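You operate a simulated robot arm through the tools that you are given. There is no shell and no other tool. Be economical: measure what you need, move in short steps, check, and stop when the job is done.

Carry out the task below with a simulated two-armed robot. There is one attempt and no reset: what you move stays moved.

## Task
Pick up the bottle that says "rinse" from the top of the spare bench with one hand, pass it to the other hand and put it on the blue mat by the centrifuge. Set down upright: bottle.

The check looks at the end state, three seconds after you hand in, the way a careful person would. Anything else that was tipped, shoved, dropped, spilled or broken makes it a failure.

## Robot
Two 6-joint arms with two-finger grippers on one trunk, on a base that drives. Base frame: it is fixed to the floor where the robot stands at the start and does not move with it; the origin is under the middle of the robot, x ahead of it, y to its left, z up; the surface under the hand at the start is at about z = 0.9. Units: m, degrees, N and s.
The left shoulder is at the start at [0.061, 0.144, 0.875], the right one opposite. With the tool pointing down near the work surface each hand reaches from about 0.24 to 0.7 m from the robot's upright axis, wherever it stands, measured 20 degrees to its own side. Places, roughly: blue mat by the centrifuge (17x15 cm) [2.6, -1.92, 0.9]. Payload 2.45 kg a hand.
The TCP of each hand is the grasp point between the finger pads, 0.026 m short of the fingertips. In the tool frame z runs along the fingers and y along their closing line. Largest opening 0.096 m; the body of the gripper starts 0.069 m behind the TCP.
Orientation is that of the tool frame in the base frame, as [roll, pitch, yaw] about the fixed x, y, z axes, in that order (R = Rz(yaw) Ry(pitch) Rx(roll)). With the fingers straight down and closing along the base's y, the tool's x points along the base's -x, its y along +y and its z along -z.

## Interface
- The arms move only by the tool move_arm. It takes "left_rows", "right_rows" or both (then of equal length, played together; a hand with none holds still); each is a list of rows, each a list of 7 numbers: the shift along the base's x, y, z in m, then the turn, a rotation vector about the base's x, y, z in degrees, then the finger opening in m, from 0 to 0.096. In form: [[tx, ty, tz, ax, ay, az, claw], ...]. A call has 1 to 20 rows; each row shifts and turns the commanded pose from where the row before left it. A row lasts 0.2 s, in which the tool goes at most 0.05 m and 8.6 degrees; a call with a longer step from one row to the next is refused whole, and so is a gripper value outside its range. A pose out of reach is approached as far as the arm can. The call stops where the force on the tool passes 40 N (or 10 N more than at its start, if that is more) or the arm is blocked; 0.2 s more then pass. The fingers move at their own pace and stop on an object; they squeeze with about 42 N. The grip force told is the motor's: it shows also when the fingers shut on nothing. Time passes only in rows, and 0.2 s behind the last, so rows that do not move let the fingers close. It gives the time, the measured TCP pose, the force on the tool (base axes), the opening and the grip force at its end, in the units of the frame above (readings bear some noise), with the torque about the TCP (base axes, N m) and any sound that the robot's microphone picked up.
- Cameras (640 x 400 px; columns grow to the right, rows downward): "scene" is now at [0.1425, 0.0006, 1.4897]; the picture's right is [-0.02, -1.00, 0.00], its down [-0.69, 0.01, -0.72] and it looks along [0.72, -0.01, -0.69] (base axes); focal length 261 px, centre (320, 200). "left" rides on the left gripper at [0.082, -0.003, -0.098] in its tool frame; the picture's right is [0.04, 1.00, 0.00], its down [-0.73, 0.03, -0.68] and it looks along [-0.68, 0.03, 0.73] (tool axes); focal length 256 px, centre (320, 200). "right" rides on the right gripper at [0.081, 0.003, -0.098] in its tool frame; the picture's right is [-0.04, 1.00, 0.00], its down [-0.73, -0.03, -0.68] and it looks along [-0.68, -0.03, 0.73] (tool axes); focal length 256 px, centre (320, 200). There is no depth. A picture from a camera that has moved, and an enlarged one, comes with that camera's place and axes in the base frame and with its lens.
- camera(camera): a new picture of that camera. The clock stands still meanwhile.
- move_column(by): slides the trunk up (or, below 0, down) by that many m; the arms and the scene camera ride with it, the base frame stays. It gives what a move gives, with no picture.
- steer(legs): drives the robot by 1 to 6 legs, each [ahead, turn to the left] in m and degrees, along the robot's own axes; the way and the turn of a leg run together, so that a leg with both is an arc; at most 1.5 m and 180 degrees a leg. The arms and the cameras ride along, it lands a little off, and it stops where it bumps. It gives what a move gives.
- head_to(pan, tilt): turns the head with the scene camera to pan (to the left, within 86 degrees either way) and tilt (down, from -29 to 69), counted from straight ahead of the robot. It gives what a move gives.
- inspect(camera, box): a new picture of the part [left, top, right, bottom] of that camera's present view, enlarged. The clock stands still meanwhile.
- close_job(): hands the job in; it is judged then, once.

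Go step by step. Nothing tells you exact positions but the pictures and the camera data: compare them with the known pose of the tool, close in by small moves and look again before you grip or let go. The budget is 120 turns and 88 pictures, counting those below and the enlarged ones. Unless the task says otherwise, let go and move clear before handing in, and close with one line.

The tools are called after "Call:" as name(argument=value, ...) on one line, values as JSON. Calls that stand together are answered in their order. move_arm: Moves the arms, as the interface text tells. Its arguments: {"type":"object","properties":{"left_rows":{"type":"array"},"right_rows":{"type":"array"}},"required":[]} The other tools are called the same way: move_column (by) slides the trunk up or down; steer (legs) drives the base; head_to (pan, tilt) turns the head that bears the scene camera; camera (camera) takes a picture; inspect (camera, box) takes an enlarged picture of a part of a camera's view; close_job () hands the job in.

At the start:

```text
clock: 0.0
left_tool_pos: [0.4718, 0.1533, 1.2262]
left_ee_rot: [-180.0, 0.0, -179.8]
left_contact_force: [0.2, -0.3, 0.3]
left_ft_torque: [0.03, -0.01, -0.03]
left_width: 0.0961
left_finger_force: 0.1
right_tool_pos: [0.453, -0.2273, 1.2022]
right_ee_rot: [-180.0, -0.1, -179.7]
right_contact_force: [0.0, -0.3, -0.2]
right_ft_torque: [0.0, 0.01, 0.0]
right_width: 0.0959
right_finger_force: 0.0
trunk travel left (down, up): [-0.5, 0.09]
robot x, y, heading: [0.0005, 0.0009, 0.2]
head pan, tilt: [-1.0, 43.5]
```

scene: 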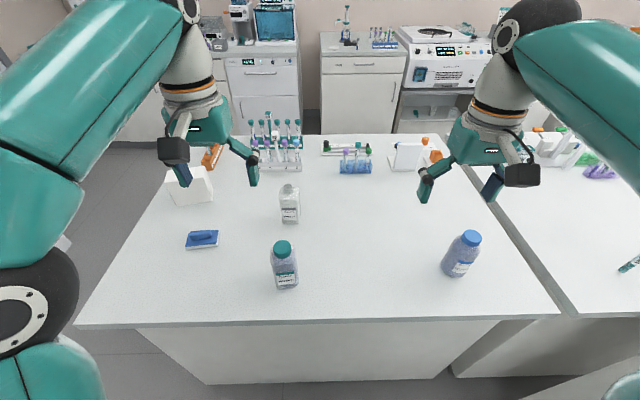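
right: 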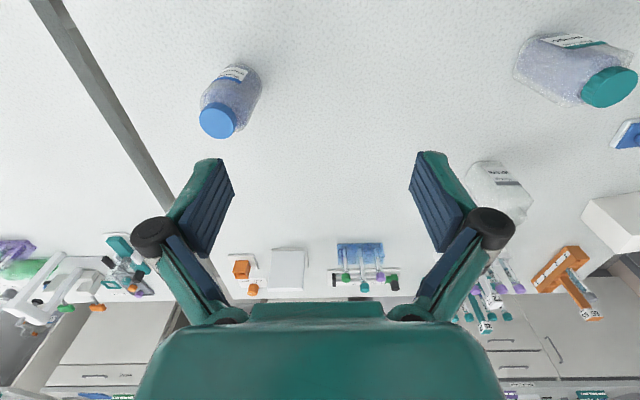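
left: 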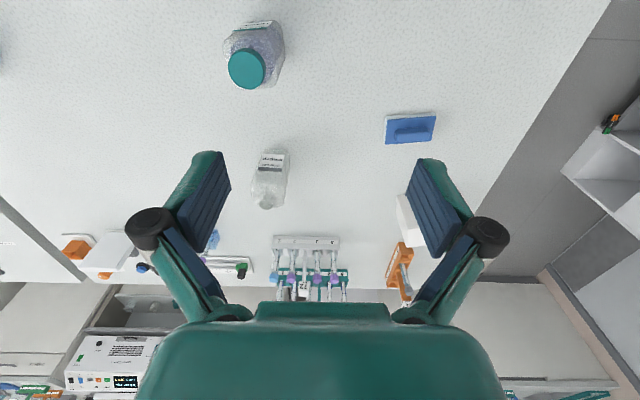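

I see three bottles on the bench in front of me: one with a teal cap, one with a blue cap and one white. I'll read their labels first.

Call:
inspect(camera="scene", box=[240, 170, 340, 300])

Call:
inspect(camera="scene", box=[420, 220, 500, 290])

Call:
head_to(pan=-40, tilt=20)

Call:
camera(camera="scene")

```text
3.08 times, centred on (290, 235) of scene
camera zoom: at [0.1425, 0.0006, 1.4897], right [-0.02, -1.0, 0.0], down [-0.69, 0.01, -0.72], along [0.72, -0.01, -0.69], focal length 804 px, centre (412, 92)
```

zoom: 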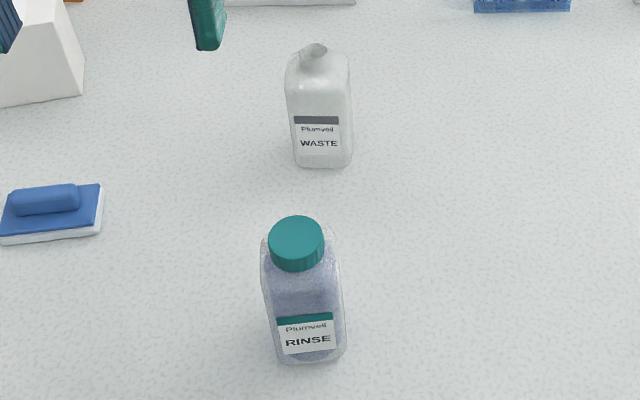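

```text
5.71 times, centred on (460, 255) of scene
camera zoom: at [0.1425, 0.0006, 1.4897], right [-0.02, -1.0, 0.0], down [-0.69, 0.01, -0.72], along [0.72, -0.01, -0.69], focal length 1493 px, centre (-480, -114)
```

zoom: 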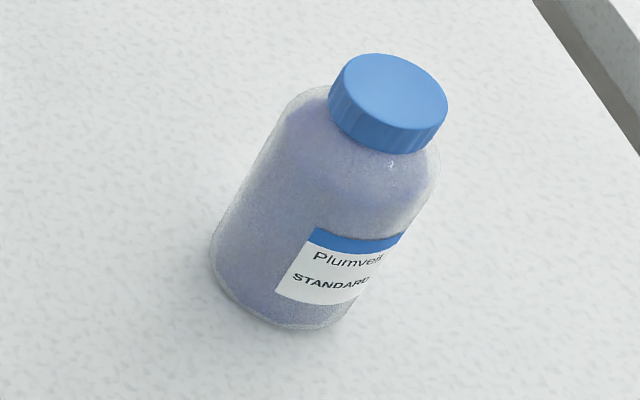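

```text
clock: 1.1
left_tool_pos: [0.4727, 0.154, 1.2272]
left_ee_rot: [-179.9, 0.1, -179.7]
left_contact_force: [1.1, 0.1, 0.0]
left_ft_torque: [-0.01, -0.01, 0.01]
left_width: 0.096
left_finger_force: 0.1
right_tool_pos: [0.4534, -0.2267, 1.2023]
right_ee_rot: [-180.0, 0.0, -179.8]
right_contact_force: [0.6, -0.3, -0.4]
right_ft_torque: [0.01, -0.01, -0.02]
right_width: 0.0958
right_finger_force: 0.1
trunk travel left (down, up): [-0.5, 0.09]
robot x, y, heading: [-0.0002, 0.003, -0.1]
head pan, tilt: [-40.0, 20.0]
```

```text
82 pictures are left
camera scene: at [0.1315, -0.0578, 1.5263], right [-0.64, -0.77, 0.0], down [-0.26, 0.22, -0.94], along [0.72, -0.6, -0.34], focal length 261 px, centre (320, 200)
```

scene: 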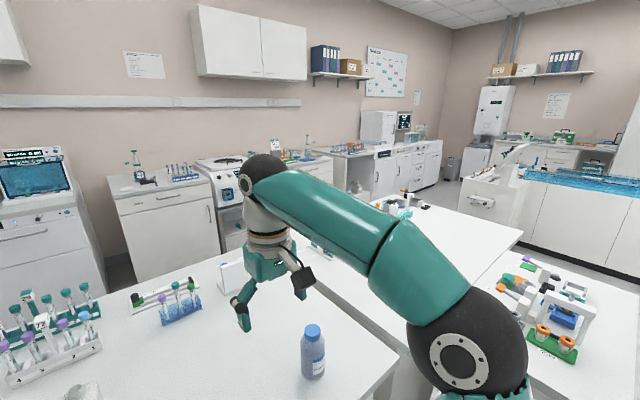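

The teal-capped bottle is RINSE. Next I'll find the blue mat, which should appear near (307,161) in this view.

Call:
inspect(camera="scene", box=[190, 100, 450, 260])

Call:
head_to(pan=0, tilt=25)

Call:
camera(camera="scene")

Call:
head_to(pan=-80, tilt=30)

Call:
camera(camera="scene")

Call:
head_to(pan=80, tilt=30)

Call:
camera(camera="scene")

```text
2.46 times, centred on (320, 180) of scene
camera zoom: at [0.1315, -0.0578, 1.5263], right [-0.64, -0.77, 0.0], down [-0.26, 0.22, -0.94], along [0.72, -0.6, -0.34], focal length 643 px, centre (320, 249)
```

zoom: 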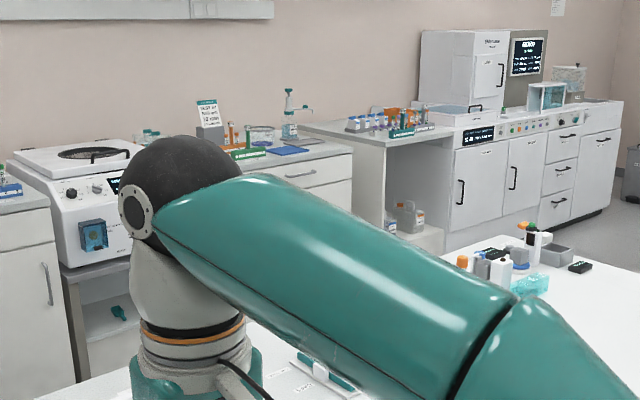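

```text
clock: 2.1
left_tool_pos: [0.472, 0.154, 1.2269]
left_ee_rot: [-180.0, 0.0, -179.8]
left_contact_force: [0.2, -0.7, -0.1]
left_ft_torque: [-0.03, 0.0, 0.03]
left_width: 0.0961
left_finger_force: 0.1
right_tool_pos: [0.4539, -0.2274, 1.2016]
right_ee_rot: [-179.9, 0.0, -179.8]
right_contact_force: [-0.8, 0.3, -0.7]
right_ft_torque: [0.01, 0.0, 0.03]
right_width: 0.0962
right_finger_force: 0.0
trunk travel left (down, up): [-0.5, 0.09]
robot x, y, heading: [-0.0015, 0.0046, -0.1]
head pan, tilt: [0.0, 25.0]
```

```text
80 pictures are left
camera scene: at [0.1522, 0.0019, 1.5182], right [0.0, -1.0, 0.0], down [-0.42, 0.0, -0.91], along [0.91, 0.0, -0.42], focal length 261 px, centre (320, 200)
```

scene: 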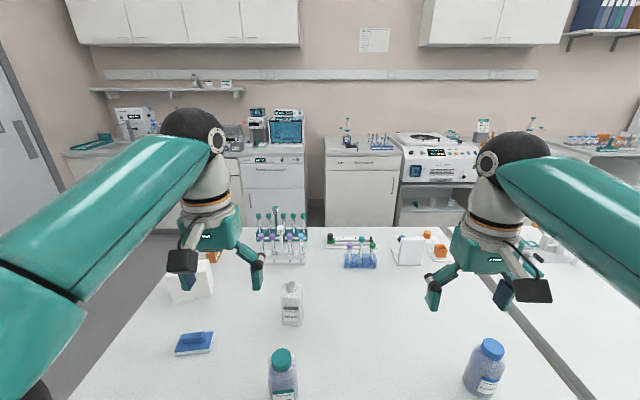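

```text
clock: 3.6
left_tool_pos: [0.4717, 0.154, 1.2265]
left_ee_rot: [-180.0, 0.1, -179.9]
left_contact_force: [-0.1, 0.0, 0.0]
left_ft_torque: [-0.01, 0.0, -0.03]
left_width: 0.0963
left_finger_force: 0.0
right_tool_pos: [0.4535, -0.2272, 1.2029]
right_ee_rot: [-179.9, 0.0, -179.9]
right_contact_force: [-0.3, 0.1, 0.1]
right_ft_torque: [-0.03, 0.03, 0.04]
right_width: 0.096
right_finger_force: 0.0
trunk travel left (down, up): [-0.5, 0.09]
robot x, y, heading: [0.0015, 0.0018, -0.0]
head pan, tilt: [-80.0, 30.0]
```

```text
79 pictures are left
camera scene: at [0.0758, -0.087, 1.5103], right [-0.98, -0.17, 0.0], down [-0.09, 0.49, -0.87], along [0.15, -0.85, -0.5], focal length 261 px, centre (320, 200)
```

scene: 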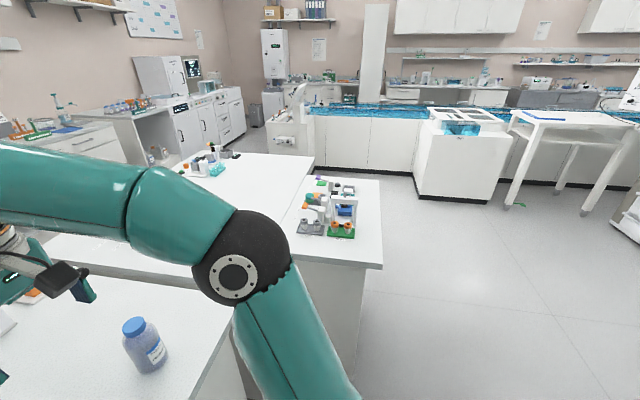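

```text
clock: 6.1
left_tool_pos: [0.4724, 0.1537, 1.2266]
left_ee_rot: [180.0, 0.0, -179.8]
left_contact_force: [0.6, 0.2, 0.2]
left_ft_torque: [-0.02, -0.03, 0.03]
left_width: 0.0959
left_finger_force: 0.0
right_tool_pos: [0.4532, -0.2269, 1.2011]
right_ee_rot: [179.9, 0.0, -179.7]
right_contact_force: [1.3, 0.0, 0.2]
right_ft_torque: [0.0, 0.0, -0.02]
right_width: 0.0961
right_finger_force: 0.0
trunk travel left (down, up): [-0.5, 0.09]
robot x, y, heading: [0.0012, 0.0024, -0.0]
head pan, tilt: [80.0, 30.0]
```

```text
78 pictures are left
camera scene: at [0.0758, 0.0911, 1.5103], right [0.98, -0.17, 0.0], down [-0.09, -0.49, -0.87], along [0.15, 0.85, -0.5], focal length 261 px, centre (320, 200)
```

scene: 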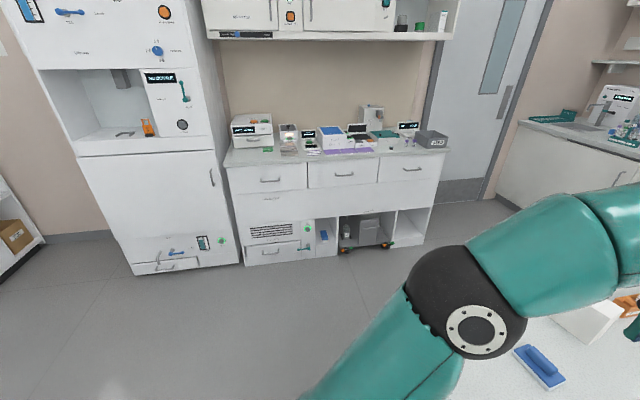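

The mat shows up on the back bench at about (2.63, -1.95). The RINSE bottle stands at about (0.49, 0.08) and is roughly 0.11 tall. I'll grip its body from the left side with the left hand, which leaves the cap free for the right hand to take from above. First I'll turn the left hand while it is high up.

Call:
head_to(pan=0, tilt=48)

Call:
move_arm(left_rows=[[0, 0.01, 0, 0, 0, 8.2, 0.096], [0, 0.01, 0, 0, 0, 8.2, 0.096], [0, 0.01, 0, 0, 0, 8.2, 0.096], [0, 0.01, 0, 0, 0, 8.2, 0.096], [0, 0.01, 0, 0, 0, 8.2, 0.096], [0, 0.01, 0, 0, 0, 8.2, 0.096], [0, 0.01, 0, 0, 0, 8.2, 0.096], [0, 0.01, 0, 0, 0, 8.2, 0.096], [0, 0.01, 0, 0, 0, 8.2, 0.096], [0, 0.01, 0, 0, 0, 8.2, 0.096], [0, 0, 0, 0, 0, 8, 0.096]])

Call:
move_arm(left_rows=[[0, 0, 0, -8, 0, 0, 0.096], [0, 0, 0, -8, 0, 0, 0.096], [0, 0, 0, -8, 0, 0, 0.096], [0, 0, 0, -8, 0, 0, 0.096], [0, 0, 0, -8, 0, 0, 0.096], [0, 0, 0, -8, 0, 0, 0.096], [0, 0, 0, -8, 0, 0, 0.096], [0, 0, 0, -8, 0, 0, 0.096], [0, 0, 0, -6, 0, 0, 0.096]])

Call:
camera(camera="left")

Call:
camera(camera="scene")

```text
clock: 7.6
left_tool_pos: [0.4719, 0.1542, 1.2266]
left_ee_rot: [180.0, 0.1, -179.8]
left_contact_force: [1.1, 0.0, 0.4]
left_ft_torque: [0.01, 0.0, 0.0]
left_width: 0.096
left_finger_force: 0.2
right_tool_pos: [0.4543, -0.2271, 1.202]
right_ee_rot: [-180.0, -0.1, -179.9]
right_contact_force: [-0.5, -0.1, 0.1]
right_ft_torque: [0.0, 0.0, 0.01]
right_width: 0.0958
right_finger_force: 0.1
trunk travel left (down, up): [-0.5, 0.09]
robot x, y, heading: [0.0001, 0.0024, 0.0]
head pan, tilt: [0.0, 48.0]
```

```text
clock: 10.0
left_tool_pos: [0.4722, 0.2551, 1.2255]
left_ee_rot: [180.0, 0.0, -89.6]
left_contact_force: [-0.1, -0.2, 0.7]
left_ft_torque: [0.02, 0.03, 0.0]
left_width: 0.0958
left_finger_force: 0.1
right_tool_pos: [0.4539, -0.2281, 1.203]
right_ee_rot: [180.0, 0.0, -179.8]
right_contact_force: [-0.2, 0.0, 0.2]
right_ft_torque: [0.01, 0.01, -0.03]
right_width: 0.0958
right_finger_force: 0.0
trunk travel left (down, up): [-0.5, 0.09]
robot x, y, heading: [0.0027, 0.0023, 0.1]
head pan, tilt: [0.0, 48.0]
```

```text
clock: 12.0
left_tool_pos: [0.4719, 0.2541, 1.2262]
left_ee_rot: [179.2, -70.1, -89.0]
left_contact_force: [-0.2, -0.4, 0.0]
left_ft_torque: [0.0, 0.0, 0.04]
left_width: 0.096
left_finger_force: 0.1
right_tool_pos: [0.453, -0.2272, 1.2018]
right_ee_rot: [179.9, 0.0, -179.8]
right_contact_force: [0.6, -0.2, -1.4]
right_ft_torque: [-0.01, -0.02, 0.02]
right_width: 0.096
right_finger_force: 0.1
trunk travel left (down, up): [-0.5, 0.09]
robot x, y, heading: [-0.0013, 0.0031, -0.0]
head pan, tilt: [0.0, 48.0]
```

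```text
77 pictures are left
camera left: at [0.4772, 0.3182, 1.3368], right [-1.0, -0.02, 0.04], down [-0.03, 0.89, -0.46], along [-0.03, -0.46, -0.89], focal length 256 px, centre (320, 200)
```

left: 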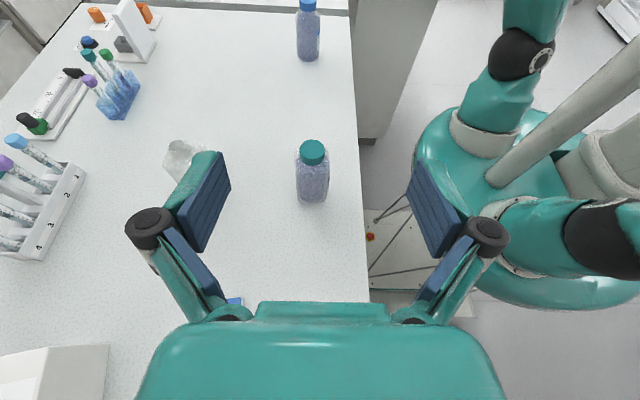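

```text
76 pictures are left
camera scene: at [0.1389, 0.0022, 1.4835], right [0.0, -1.0, 0.0], down [-0.74, 0.0, -0.67], along [0.67, 0.0, -0.74], focal length 261 px, centre (320, 200)
```

scene: 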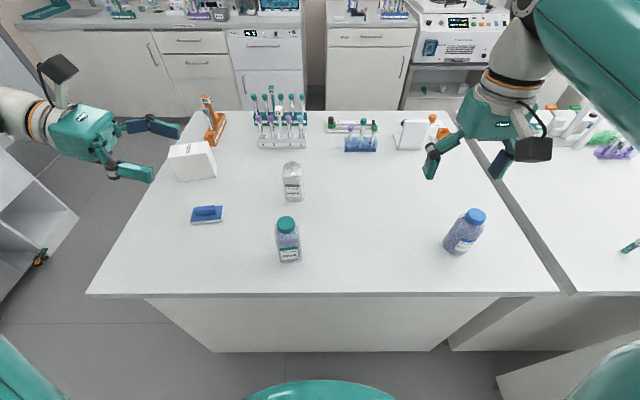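

The left hand now points sideways as planned. Triangulating from both cameras gives a cap top at about (0.48, 0.075, 1.03). I'll check how the bottle is turned before closing in.

Call:
inspect(camera="left", box=[280, 130, 350, 215])

Call:
inspect(camera="scene", box=[255, 205, 325, 275])

```text
4.71 times, centred on (315, 172) of left
camera zoom: at [0.4772, 0.3182, 1.3368], right [-1.0, -0.02, 0.04], down [-0.03, 0.89, -0.46], along [-0.03, -0.46, -0.89], focal length 1205 px, centre (344, 329)
```

zoom: 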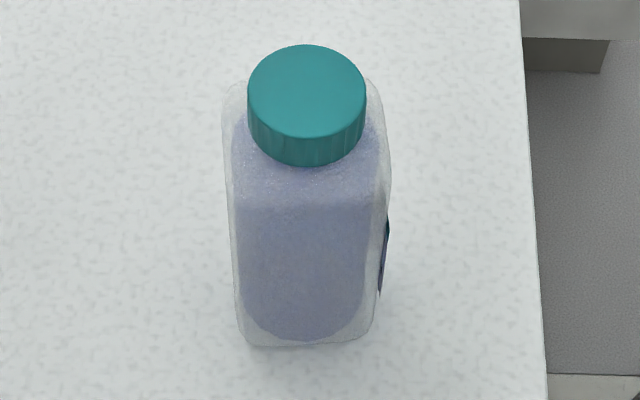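

```text
5.71 times, centred on (290, 240) of scene
camera zoom: at [0.1389, 0.0022, 1.4835], right [0.0, -1.0, 0.0], down [-0.74, 0.0, -0.67], along [0.67, 0.0, -0.74], focal length 1493 px, centre (491, -29)
```

zoom: 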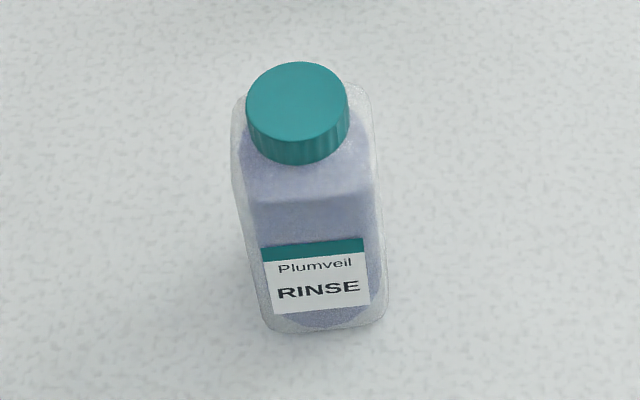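

The bottle body is about 55 mm wide, centred near (0.479, 0.075) and turned about +7°. I'll bring the left hand down to a pre-grasp pose to the bottle's left, matching that turn.

Call:
move_arm(left_rows=[[-0.001, -0.007, -0.028, 0, 0, 1, 0.09], [-0.001, -0.007, -0.028, 0, 0, 1, 0.09], [-0.001, -0.007, -0.028, 0, 0, 1, 0.09], [-0.001, -0.007, -0.028, 0, 0, 1, 0.09], [-0.001, -0.007, -0.028, 0, 0, 1, 0.09], [-0.001, -0.007, -0.028, 0, 0, 1, 0.09], [-0.001, -0.006, -0.029, 0, 0, 0, 0.09], [-0.001, -0.006, -0.029, 0, 0, 0, 0.09]])

Call:
camera(camera="left")

Call:
camera(camera="scene")

```text
clock: 13.8
left_tool_pos: [0.4618, 0.2016, 1.0009]
left_ee_rot: [179.3, -70.1, -83.4]
left_contact_force: [0.9, 0.1, 0.3]
left_ft_torque: [-0.02, 0.02, 0.02]
left_width: 0.0902
left_finger_force: 0.0
right_tool_pos: [0.4544, -0.2272, 1.2017]
right_ee_rot: [180.0, -0.1, -179.9]
right_contact_force: [0.1, -0.6, 0.0]
right_ft_torque: [-0.02, -0.02, -0.03]
right_width: 0.096
right_finger_force: 0.1
trunk travel left (down, up): [-0.5, 0.09]
robot x, y, heading: [-0.0008, -0.0015, 0.1]
head pan, tilt: [0.0, 48.0]
```

```text
73 pictures are left
camera left: at [0.4597, 0.266, 1.1105], right [-0.99, -0.12, 0.04], down [-0.13, 0.88, -0.46], along [0.02, -0.46, -0.89], focal length 256 px, centre (320, 200)
```

left: 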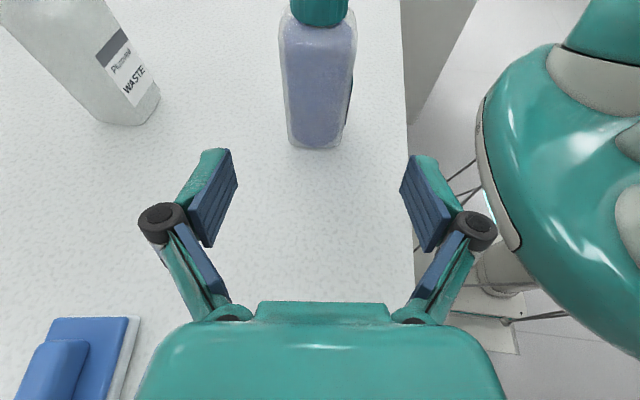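

```text
72 pictures are left
camera scene: at [0.1393, 0.0022, 1.4834], right [0.0, -1.0, 0.0], down [-0.74, 0.0, -0.67], along [0.67, 0.0, -0.74], focal length 261 px, centre (320, 200)
```

scene: 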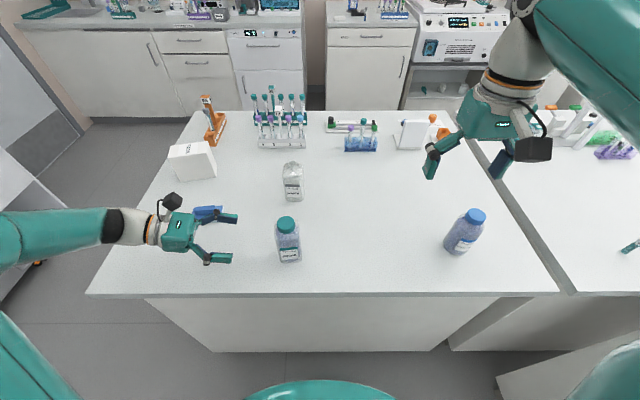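

The hand lines up with the bottle. I'll advance along the fingers and look again before gripping.

Call:
move_arm(left_rows=[[0.003, -0.025, -0.009, 0, 0, 0, 0.09], [0.003, -0.025, -0.009, 0, 0, 0, 0.09], [0.003, -0.025, -0.009, 0, 0, 0, 0.09], [0.003, -0.025, -0.009, 0, 0, 0, 0.09], [0.003, -0.026, -0.008, 0, 0, 0, 0.09]])

Call:
camera(camera="left")

Call:
inspect(camera="scene", box=[200, 180, 340, 280])

```text
clock: 15.0
left_tool_pos: [0.4803, 0.0731, 0.9546]
left_ee_rot: [179.2, -69.8, -83.2]
left_contact_force: [-1.0, -0.3, 0.3]
left_ft_torque: [0.01, -0.01, 0.04]
left_width: 0.0902
left_finger_force: 0.0
right_tool_pos: [0.4541, -0.2285, 1.2018]
right_ee_rot: [180.0, -0.1, -179.8]
right_contact_force: [0.2, 0.2, 0.8]
right_ft_torque: [0.0, 0.0, 0.02]
right_width: 0.0961
right_finger_force: 0.2
trunk travel left (down, up): [-0.5, 0.09]
robot x, y, heading: [0.0015, 0.0021, -0.0]
head pan, tilt: [0.0, 48.0]
```

```text
71 pictures are left
camera left: at [0.4787, 0.1375, 1.0672], right [-0.99, -0.12, 0.04], down [-0.13, 0.88, -0.46], along [0.02, -0.46, -0.89], focal length 256 px, centre (320, 200)
```

left: 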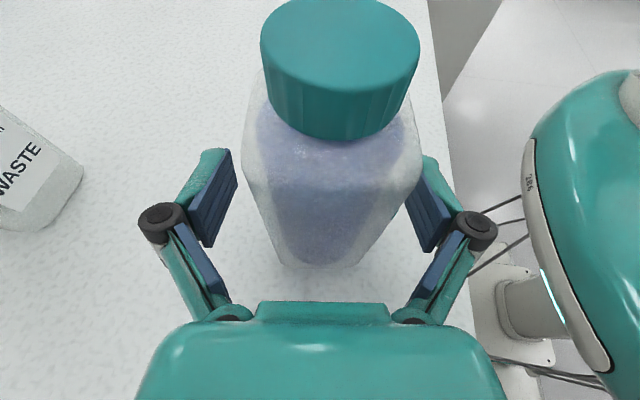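

```text
4.00 times, centred on (270, 230) of scene
camera zoom: at [0.1394, 0.0016, 1.4834], right [0.0, -1.0, 0.0], down [-0.74, 0.0, -0.67], along [0.67, 0.0, -0.74], focal length 1045 px, centre (520, 80)
```

zoom: 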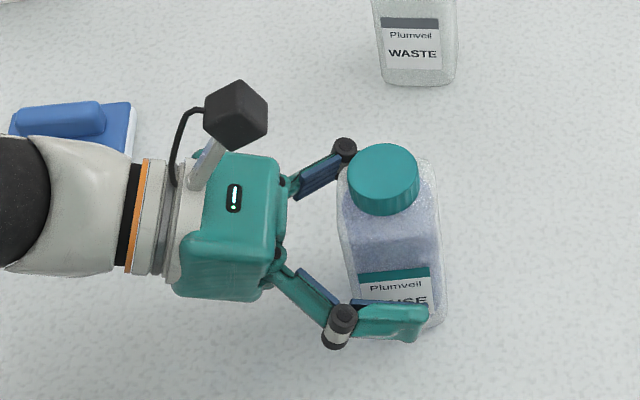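

The bottle sits about 5 mm off-centre between the fingers, towards -x. I'll shift to centre on it and close.

Call:
move_arm(left_rows=[[-0.005, 0, 0, 0, 0, 0, 0.09], [0, 0, 0, 0, 0, 0, 0.075], [0, 0, 0, 0, 0, 0, 0.065], [0, 0, 0, 0, 0, 0, 0.055], [0, 0, 0, 0, 0, 0, 0.045], [0, 0, 0, 0, 0, 0, 0.03], [0, 0, 0, 0, 0, 0, 0.03]])

Call:
camera(camera="left")

```text
clock: 16.6
left_tool_pos: [0.4763, 0.0732, 0.9566]
left_ee_rot: [179.4, -70.0, -83.3]
left_contact_force: [1.2, 0.8, 2.4]
left_ft_torque: [0.01, -0.05, 0.01]
left_width: 0.0556
left_finger_force: 42.1
right_tool_pos: [0.4524, -0.2281, 1.2029]
right_ee_rot: [-180.0, 0.0, -179.8]
right_contact_force: [0.3, -0.9, 0.4]
right_ft_torque: [0.02, 0.01, 0.03]
right_width: 0.0957
right_finger_force: 0.0
trunk travel left (down, up): [-0.5, 0.09]
robot x, y, heading: [0.0007, -0.0007, 0.1]
head pan, tilt: [0.0, 48.0]
```

```text
69 pictures are left
camera left: at [0.4735, 0.1389, 1.0675], right [-0.99, -0.12, 0.04], down [-0.13, 0.88, -0.46], along [0.02, -0.46, -0.89], focal length 256 px, centre (320, 200)
```

left: 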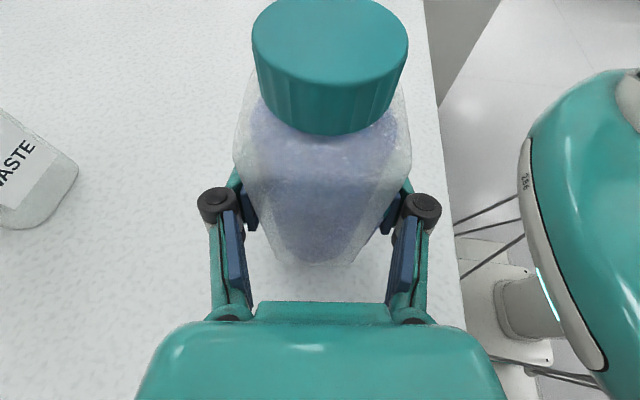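

The grip is firm at 55.6 mm and 42 N. I'll lift straight up, then move the bottle to mid-body. Meanwhile the right hand will yaw so that it closes along x, with its camera facing away from the left hand.

Call:
move_arm(left_rows=[[0, 0, 0.01, 0, 0, 0, 0.03], [0, 0, 0.02, 0, 0, 0, 0.03], [0, 0, 0.025, 0, 0, 0, 0.03], [0, 0, 0.03, 0, 0, 0, 0.03], [0, -0.01, 0.03, 0, 0, 0, 0.03], [0, -0.02, 0.02, 0, 0, 0, 0.03], [0, -0.02, 0.02, 0, 0, 0, 0.03], [0, -0.02, 0.01, 0, 0, 0, 0.03], [0, 0, 0, 0, 0, 0, 0.03], [0, 0, 0, 0, 0, 0, 0.03], [0, 0, 0, 0, 0, 0, 0.03]], right_rows=[[0, -0.01, 0.01, 0, 0, 8.2, 0.096], [0, -0.01, 0.01, 0, 0, 8.2, 0.096], [0, -0.01, 0.01, 0, 0, 8.2, 0.096], [0, -0.01, 0.01, 0, 0, 8.2, 0.096], [0, 0, 0.01, 0, 0, 8.2, 0.096], [0, 0, 0.01, 0, 0, 8.2, 0.096], [0, 0, 0.01, 0, 0, 8.2, 0.096], [0, 0, 0.01, 0, 0, 8.2, 0.096], [0, 0, 0, 0, 0, 8.2, 0.096], [0, 0, 0, 0, 0, 8.2, 0.096], [0, 0, 0, 0, 0, 8, 0.096]])

Call:
camera(camera="scene")

```text
clock: 19.0
left_tool_pos: [0.4752, 0.0041, 1.1207]
left_ee_rot: [179.2, -70.0, -83.2]
left_contact_force: [-0.1, -0.2, -2.7]
left_ft_torque: [-0.02, -0.01, -0.01]
left_width: 0.0556
left_finger_force: 41.9
right_tool_pos: [0.4414, -0.2644, 1.251]
right_ee_rot: [-180.0, -0.1, -89.6]
right_contact_force: [-0.3, 0.1, -0.3]
right_ft_torque: [0.01, 0.01, 0.0]
right_width: 0.0959
right_finger_force: 0.1
right hand out of reach, approached as far as the arm can: row 5, 6, 7, 8
trunk travel left (down, up): [-0.5, 0.09]
robot x, y, heading: [-0.0003, 0.0026, -0.1]
head pan, tilt: [0.0, 48.0]
```

```text
68 pictures are left
camera scene: at [0.1391, 0.0021, 1.4834], right [0.0, -1.0, 0.0], down [-0.74, 0.0, -0.67], along [0.67, 0.0, -0.74], focal length 261 px, centre (320, 200)
```

scene: 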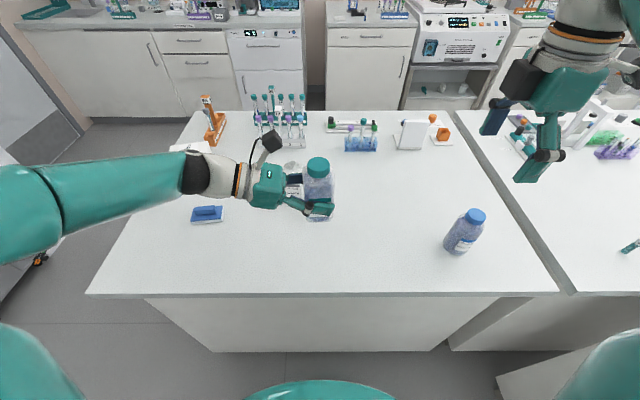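

The bottle is lifted. I'll lower it a bit into easy reach and tilt the right hand 30° so it can come at the cap from the upper right.

Call:
move_arm(left_rows=[[0, 0, -0.02, 0, 0, 0, 0.03], [0, 0, -0.02, 0, 0, 0, 0.03], [0, 0, -0.02, 0, 0, 0, 0.03], [0, 0, -0.01, 0, 0, 0, 0.03], [0, 0, 0, 0, 0, 0, 0.03], [0, 0, 0, 0, 0, 0, 0.03]], right_rows=[[0.005, 0.02, -0.02, 6, 0, 0, 0.09], [0.005, 0.02, -0.02, 6, 0, 0, 0.09], [0.005, 0.02, -0.01, 6, 0, 0, 0.09], [0.005, 0.02, -0.01, 6, 0, 0, 0.09], [0.002, 0.02, 0, 6, 0, 0, 0.09], [0.002, 0.02, 0, 0, 0, 0, 0.09]])

Call:
camera(camera="right")

Call:
camera(camera="scene")

```text
clock: 20.4
left_tool_pos: [0.4749, 0.0036, 1.0519]
left_ee_rot: [179.2, -70.0, -83.0]
left_contact_force: [0.1, -0.1, -1.7]
left_ft_torque: [-0.05, 0.02, -0.01]
left_width: 0.0554
left_finger_force: 42.0
right_tool_pos: [0.4653, -0.1423, 1.1917]
right_ee_rot: [-180.0, 30.0, -89.8]
right_contact_force: [-0.3, 0.2, 0.9]
right_ft_torque: [0.0, -0.04, -0.01]
right_width: 0.0899
right_finger_force: 0.1
trunk travel left (down, up): [-0.5, 0.09]
robot x, y, heading: [-0.0002, -0.001, 0.1]
head pan, tilt: [0.0, 48.0]
```

```text
67 pictures are left
camera right: at [0.4622, -0.2634, 1.2353], right [-1.0, 0.03, 0.02], down [0.03, 0.3, 0.96], along [0.02, 0.95, -0.3], focal length 256 px, centre (320, 200)
```

right: 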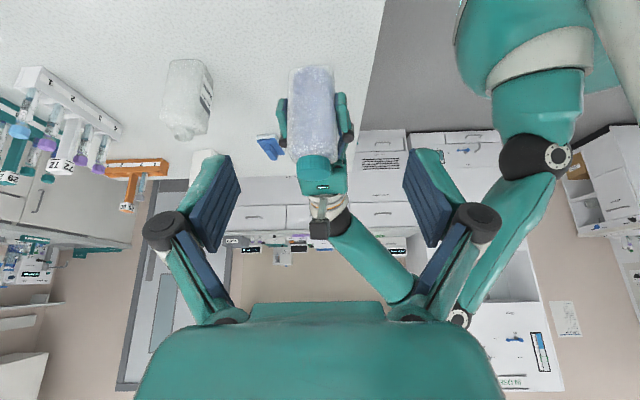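

```text
66 pictures are left
camera scene: at [0.1393, 0.0027, 1.4834], right [0.0, -1.0, 0.0], down [-0.74, 0.0, -0.67], along [0.67, 0.0, -0.74], focal length 261 px, centre (320, 200)
```

scene: 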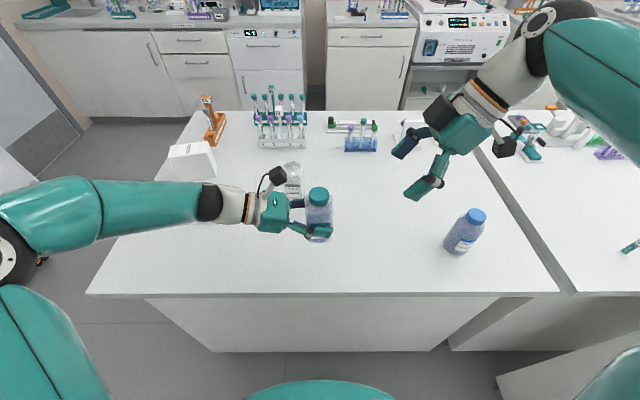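

I'll refine the cap position from both views before moving in.

Call:
inspect(camera="right", box=[270, 50, 370, 210])

Call:
inspect(camera="scene", box=[260, 160, 360, 250])

Call:
inspect(camera="left", box=[160, 0, 480, 290])

```text
2.50 times, centred on (320, 130) of right
camera zoom: at [0.4622, -0.2634, 1.2353], right [-1.0, 0.03, 0.02], down [0.03, 0.3, 0.96], along [0.02, 0.95, -0.3], focal length 640 px, centre (320, 375)
```

zoom: 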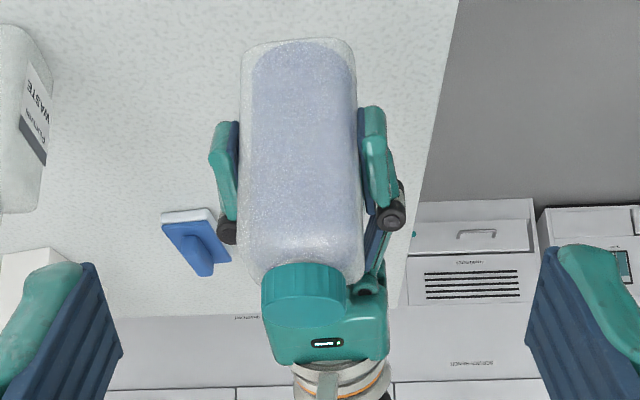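

```text
4.44 times, centred on (310, 205) of scene
camera zoom: at [0.1393, 0.0027, 1.4834], right [0.0, -1.0, 0.0], down [-0.74, 0.0, -0.67], along [0.67, 0.0, -0.74], focal length 1161 px, centre (364, 178)
```

zoom: 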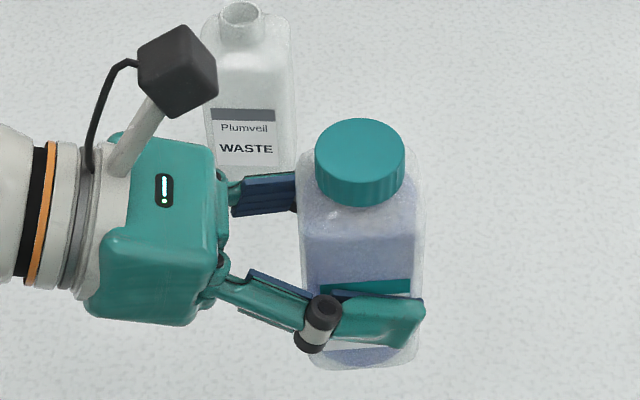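

```text
1.38 times, centred on (320, 145) of left
camera zoom: at [0.4731, 0.0682, 1.1616], right [-0.99, -0.12, 0.04], down [-0.13, 0.88, -0.46], along [0.02, -0.46, -0.89], focal length 353 px, centre (320, 276)
```

zoom: 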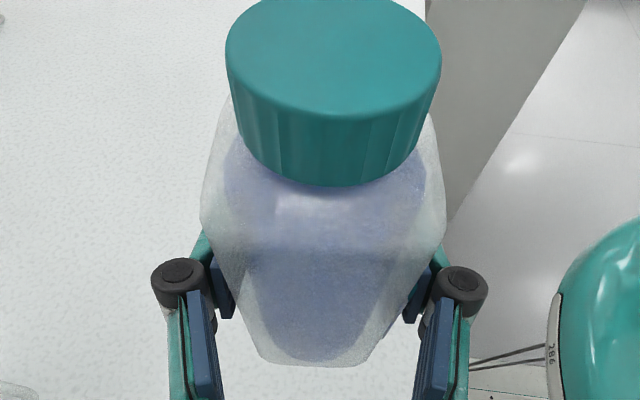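

The cap is about 38 mm across and 17 mm tall, with its top at about (0.475, 0.004, 1.126). I'll move to a stand-off above it along the right hand's approach line and check.

Call:
move_arm(right_rows=[[0.002, 0.02, 0.001, 0, 0, 0, 0.075], [0.002, 0.02, 0.001, 0, 0, 0, 0.075], [0.002, 0.02, 0.002, 0, 0, 0, 0.075], [0.002, 0.02, 0.002, 0, 0, 0, 0.075], [0.002, 0.02, 0, 0, 0, 0, 0.075], [0, 0.012, -0.02, 0, 0, 0, 0.075], [0, 0.01, -0.0175, 0, 0, 0, 0.075]])

Call:
camera(camera="right")

Call:
inspect(camera="scene", box=[240, 130, 400, 250])

Call:
camera(camera="left")

```text
clock: 22.0
left_tool_pos: [0.4758, 0.004, 1.0501]
left_ee_rot: [179.1, -70.0, -83.1]
left_contact_force: [0.0, 1.2, -1.7]
left_ft_torque: [-0.01, 0.02, 0.02]
left_width: 0.0555
left_finger_force: 42.0
right_tool_pos: [0.474, -0.0244, 1.16]
right_ee_rot: [-179.9, 30.0, -89.8]
right_contact_force: [0.9, 0.5, -0.2]
right_ft_torque: [0.03, 0.0, -0.03]
right_width: 0.0748
right_finger_force: 0.1
trunk travel left (down, up): [-0.5, 0.09]
robot x, y, heading: [0.0049, 0.004, -0.0]
head pan, tilt: [0.0, 48.0]
```

```text
62 pictures are left
camera right: at [0.4706, -0.1434, 1.2033], right [-1.0, 0.03, 0.02], down [0.03, 0.3, 0.95], along [0.02, 0.95, -0.3], focal length 256 px, centre (320, 200)
```

right: 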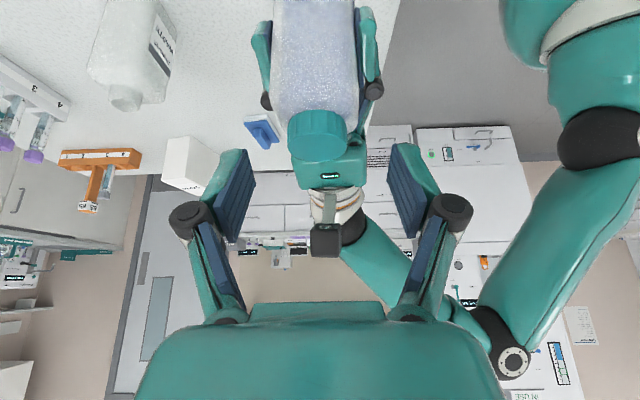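

```text
3.33 times, centred on (320, 190) of scene
camera zoom: at [0.1394, 0.0023, 1.4834], right [0.0, -1.0, 0.0], down [-0.74, 0.0, -0.67], along [0.67, 0.0, -0.74], focal length 871 px, centre (320, 233)
```

zoom: 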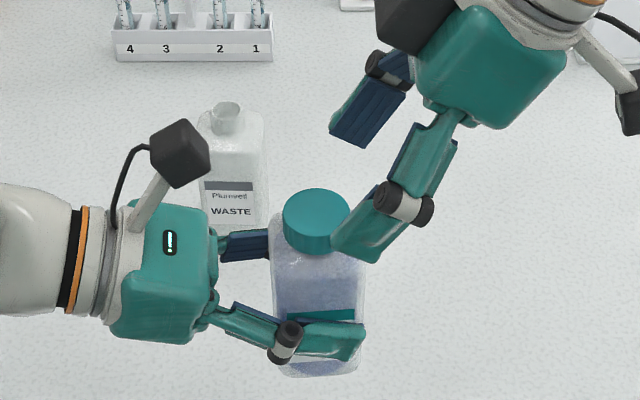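

```text
60 pictures are left
camera left: at [0.4731, 0.0678, 1.1618], right [-0.99, -0.12, 0.04], down [-0.13, 0.88, -0.46], along [0.02, -0.46, -0.89], focal length 256 px, centre (320, 200)
```

left: 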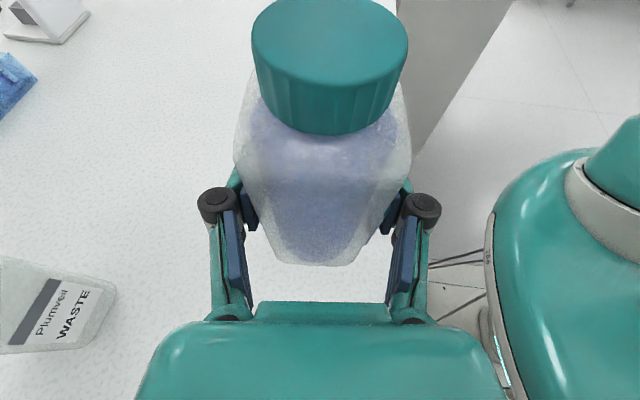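

The fingers straddle the cap and are lined up. I'll make the last small approach and check before closing.

Call:
move_arm(right_rows=[[0.001, 0.008, -0.008, 0, 0, 0, 0.07], [0.001, 0.005, -0.008, 0, 0, 0, 0.065], [0, 0.005, -0.007, 0, 0, 0, 0.065]])

Call:
inspect(camera="right", box=[210, 60, 430, 230])

Call:
camera(camera="left")

Call:
inspect(camera="scene", box=[260, 140, 380, 240])

```text
clock: 22.8
left_tool_pos: [0.4745, 0.003, 1.0497]
left_ee_rot: [179.1, -70.1, -83.2]
left_contact_force: [-0.9, 0.0, -2.6]
left_ft_torque: [0.01, 0.03, -0.01]
left_width: 0.0554
left_finger_force: 42.3
right_tool_pos: [0.4768, -0.0069, 1.1383]
right_ee_rot: [-179.9, 30.0, -89.7]
right_contact_force: [0.2, -0.7, 0.1]
right_ft_torque: [0.02, 0.02, 0.01]
right_width: 0.0646
right_finger_force: 0.0
trunk travel left (down, up): [-0.5, 0.09]
robot x, y, heading: [0.002, -0.0003, -0.1]
head pan, tilt: [0.0, 48.0]
```

```text
2.35 times, centred on (320, 145) of right
camera zoom: at [0.4738, -0.1256, 1.1812], right [-1.0, 0.03, 0.02], down [0.03, 0.3, 0.95], along [0.02, 0.95, -0.3], focal length 602 px, centre (320, 329)
```

zoom: 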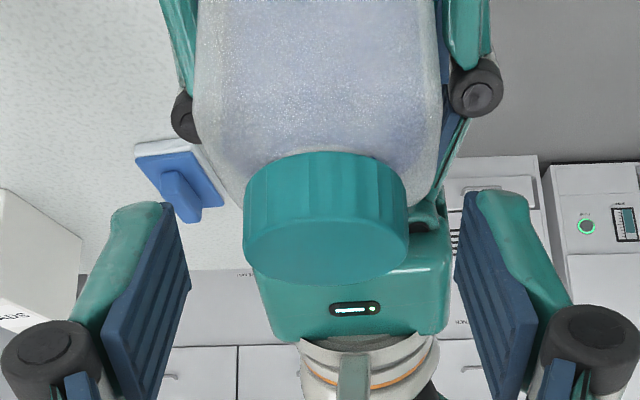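

```text
58 pictures are left
camera left: at [0.473, 0.0677, 1.1618], right [-0.99, -0.12, 0.04], down [-0.13, 0.88, -0.46], along [0.02, -0.46, -0.89], focal length 256 px, centre (320, 200)
```

left: 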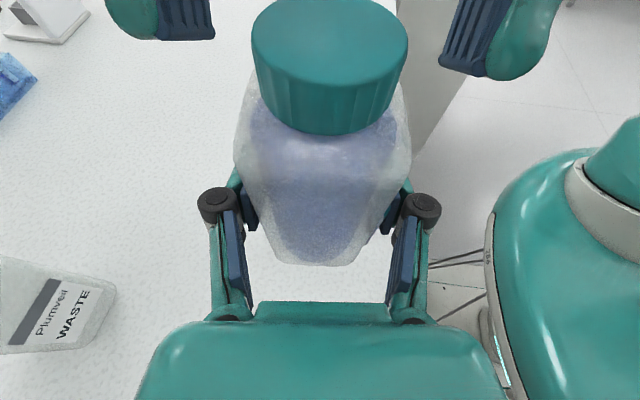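

```text
4.00 times, centred on (320, 190) of scene
camera zoom: at [0.1393, 0.0022, 1.4834], right [0.0, -1.0, 0.0], down [-0.74, 0.0, -0.67], along [0.67, 0.0, -0.74], focal length 1045 px, centre (320, 240)
```

zoom: 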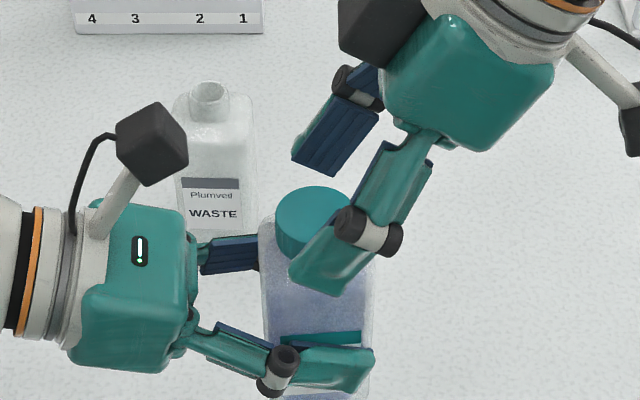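

The fingertips overlap only the upper 12 mm of the cap. I'll go 4 mm lower and then close the right hand on the cap.

Call:
move_arm(right_rows=[[0, 0.002, -0.004, 0, 0, 0, 0.06], [0, 0, 0, 0, 0, 0, 0.05], [0, 0, 0, 0, 0, 0, 0.042], [0, 0, 0, 0, 0, 0, 0.034], [0, 0, 0, 0, 0, 0, 0.025], [0, 0, 0, 0, 0, 0, 0.02], [0, 0, 0, 0, 0, 0, 0.02]])

Call:
camera(camera="left")

Call:
inspect(camera="right", box=[210, 60, 430, 230])

```text
clock: 24.4
left_tool_pos: [0.4761, 0.0026, 1.0511]
left_ee_rot: [179.4, -70.0, -83.1]
left_contact_force: [8.3, -0.1, -4.4]
left_ft_torque: [0.08, 0.21, 0.06]
left_width: 0.0555
left_finger_force: 42.0
right_tool_pos: [0.477, -0.0047, 1.1326]
right_ee_rot: [-180.0, 30.0, -89.7]
right_contact_force: [-8.5, -0.1, 2.2]
right_ft_torque: [-0.09, 0.48, 0.01]
right_width: 0.0374
right_finger_force: 41.8
trunk travel left (down, up): [-0.5, 0.09]
robot x, y, heading: [0.003, 0.0033, -0.0]
head pan, tilt: [0.0, 48.0]
```

```text
56 pictures are left
camera left: at [0.4732, 0.0678, 1.1619], right [-0.99, -0.12, 0.04], down [-0.13, 0.88, -0.46], along [0.02, -0.46, -0.89], focal length 256 px, centre (320, 200)
```

left: 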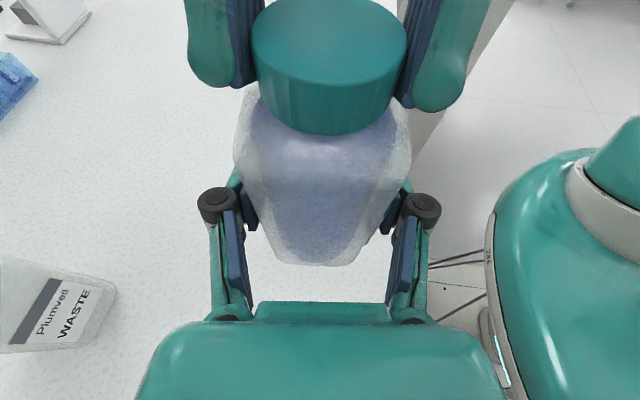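

```text
2.35 times, centred on (320, 145) of right
camera zoom: at [0.473, -0.1245, 1.177], right [-1.0, 0.03, 0.02], down [0.03, 0.3, 0.95], along [0.02, 0.95, -0.3], focal length 602 px, centre (320, 329)
```

zoom: 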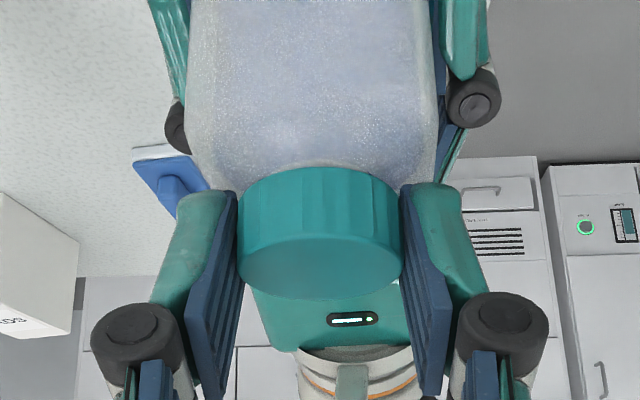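

The right hand has the cap at 37.4 mm and 42 N, so both hands hold the bottle now. I'll open the left hand and back it out along its own fingers.

Call:
move_arm(left_rows=[[0, 0, 0, 0, 0, 0, 0.06], [0, 0, 0, 0, 0, 0, 0.075], [0, 0, 0, 0, 0, 0, 0.09], [0, 0, 0, 0, 0, 0, 0.09], [-0.002, 0.018, 0.006, 0, 0, 0, 0.09], [-0.004, 0.03, 0.011, 0, 0, 0, 0.09], [-0.004, 0.03, 0.011, 0, 0, 0, 0.09], [-0.004, 0.03, 0.011, 0, 0, 0, 0.09], [-0.004, 0.03, 0.011, 0, 0, 0, 0.09]])

Call:
camera(camera="left")

Call:
camera(camera="scene")

```text
clock: 26.4
left_tool_pos: [0.4564, 0.1422, 1.1007]
left_ee_rot: [179.1, -70.1, -83.2]
left_contact_force: [0.1, -0.6, 0.2]
left_ft_torque: [-0.05, -0.02, -0.01]
left_width: 0.0903
left_finger_force: 0.0
right_tool_pos: [0.4773, -0.0045, 1.1336]
right_ee_rot: [-179.9, 30.0, -89.6]
right_contact_force: [0.0, 0.3, -1.4]
right_ft_torque: [-0.02, 0.01, 0.02]
right_width: 0.037
right_finger_force: 42.0
trunk travel left (down, up): [-0.5, 0.09]
robot x, y, heading: [-0.0017, 0.0072, -0.2]
head pan, tilt: [0.0, 48.0]
```

```text
54 pictures are left
camera left: at [0.4545, 0.2073, 1.2115], right [-0.99, -0.12, 0.04], down [-0.12, 0.88, -0.46], along [0.02, -0.46, -0.89], focal length 256 px, centre (320, 200)
```

left: 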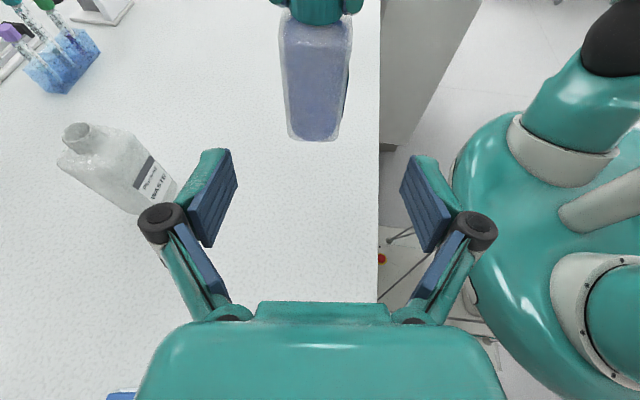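

```text
53 pictures are left
camera scene: at [0.1386, 0.0025, 1.4835], right [0.0, -1.0, 0.0], down [-0.74, 0.0, -0.67], along [0.67, 0.0, -0.74], focal length 261 px, centre (320, 200)
```

scene: 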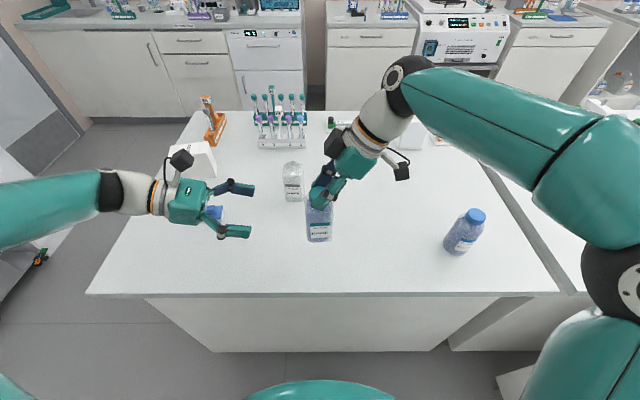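

The handover worked: the bottle hangs upright in the right hand. Next I'll raise the bottle and turn the right hand to point forward and down, and fold the left hand back to its compact starting pose for driving.

Call:
move_arm(left_rows=[[0, 0, 0.02, 8, 0.8, 0, 0.09], [0, 0, 0.02, 8, 0.8, 0, 0.09], [0, 0.01, 0.02, 8, 0.8, 0, 0.09], [0, 0.01, 0.02, 8, 0.8, 0, 0.09], [0, 0, 0.02, 8, 0.8, 0, 0.09], [0, 0, 0.01, 8, 0.8, 0, 0.09], [0, 0, 0.01, 8, 0.8, 0, 0.09], [0, 0, 0, 8, 0.8, 0, 0.09], [0, 0, 0, 6, 0.6, 0, 0.09]], right_rows=[[0, 0, 0.02, 0, 0, 0, 0.02], [0, 0, 0.02, 0, 0, 0, 0.02], [0, 0, 0.02, 0, 0, 0, 0.02], [0, -0.02, 0.02, 0, 0, -5, 0.02], [0, -0.02, 0, 0, 0, -5, 0.02], [0, -0.02, 0, 0, 0, -5, 0.02], [0, -0.02, 0, 0, 0, -5, 0.02], [0, -0.02, 0, 0, 0, -5, 0.02], [0, -0.02, 0, 0, 0, -5, 0.02]])

Call:
move_arm(left_rows=[[0, 0, 0, 0, 0, -8, 0.05], [0, 0, 0, 0, 0, -8, 0.02], [0, 0, 0, 0, 0, -8, 0.02], [0, 0, 0, 0, 0, -8, 0.02], [0, 0, 0, 0, 0, -8, 0.02], [0, 0, 0, 0, 0, -8, 0.02], [0, 0, 0, 0, 0, -8, 0.02], [0, 0, 0, 0, 0, -8, 0.02], [0, 0, 0, 0, 0, -8, 0.02], [0, 0, 0, 0, 0, -8, 0.02], [0, 0, 0, 0, 0, -8, 0.02], [0, 0, 0, 0, 0, -8, 0.02]], right_rows=[[-0.005, -0.005, 0, 0, 0, -5, 0.02], [-0.005, -0.005, 0, 0, 0, -5, 0.02], [-0.005, -0.005, 0, 0, 0, -5, 0.02], [-0.005, -0.005, 0, 0, 0, -5, 0.02], [-0.005, -0.005, 0, 0, 0, -5, 0.02], [-0.005, -0.005, 0, 0, 0, -5, 0.02], [-0.005, -0.005, 0, 0, 0, -5, 0.02], [-0.005, -0.005, 0, 0, 0, -5, 0.02], [0, 0, 0, 0, 0, -5, 0.02], [0, 0, 0, 0, 0, -5, 0.02], [0, 0, 0, 0, 0, -5, 0.02], [0, 0, 0, 0, 0, -5, 0.02]])

Call:
camera(camera="scene")

Call:
camera(camera="right")

```text
clock: 28.4
left_tool_pos: [0.4576, 0.1612, 1.223]
left_ee_rot: [-179.8, 0.5, -83.9]
left_contact_force: [-0.1, -1.1, -0.2]
left_ft_torque: [-0.02, 0.0, 0.0]
left_width: 0.0903
left_finger_force: 0.1
right_tool_pos: [0.4788, -0.1233, 1.2137]
right_ee_rot: [-179.9, 29.9, -119.8]
right_contact_force: [0.5, 0.0, -2.1]
right_ft_torque: [-0.01, 0.04, 0.02]
right_width: 0.0374
right_finger_force: 42.2
trunk travel left (down, up): [-0.5, 0.09]
robot x, y, heading: [-0.0006, 0.0014, 0.3]
head pan, tilt: [0.0, 48.0]
```

```text
clock: 31.0
left_tool_pos: [0.4567, 0.1616, 1.2205]
left_ee_rot: [-179.7, 0.3, 179.9]
left_contact_force: [0.4, 0.5, -0.1]
left_ft_torque: [0.0, -0.01, -0.02]
left_width: 0.0198
left_finger_force: 0.1
right_tool_pos: [0.4377, -0.1615, 1.2136]
right_ee_rot: [-179.9, 29.8, -179.8]
right_contact_force: [0.6, 0.4, -2.0]
right_ft_torque: [0.03, 0.0, 0.03]
right_width: 0.0372
right_finger_force: 42.4
trunk travel left (down, up): [-0.5, 0.09]
robot x, y, heading: [-0.0018, 0.0007, -0.1]
head pan, tilt: [0.0, 48.0]
```

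```text
52 pictures are left
camera scene: at [0.139, 0.0021, 1.4834], right [0.0, -1.0, 0.0], down [-0.74, 0.0, -0.67], along [0.67, 0.0, -0.74], focal length 261 px, centre (320, 200)
```

scene: 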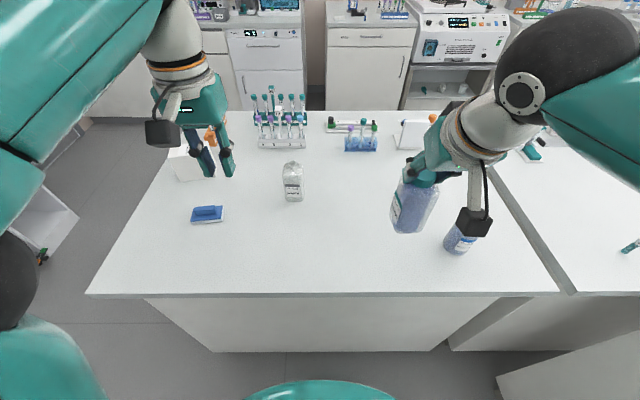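

```text
51 pictures are left
camera right: at [0.3172, -0.1596, 1.2565], right [0.03, 1.0, 0.02], down [0.3, -0.03, 0.95], along [0.95, -0.03, -0.3], focal length 256 px, centre (320, 200)
```

right: 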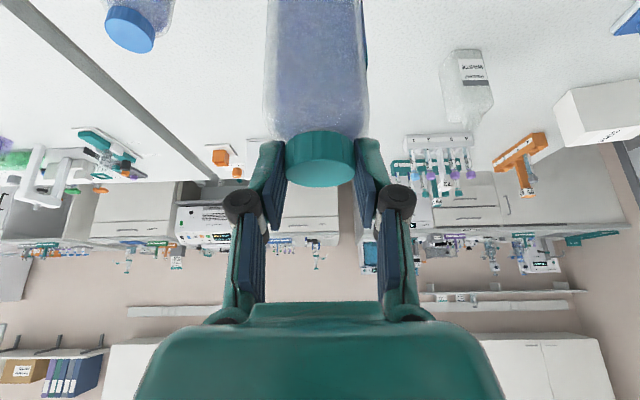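

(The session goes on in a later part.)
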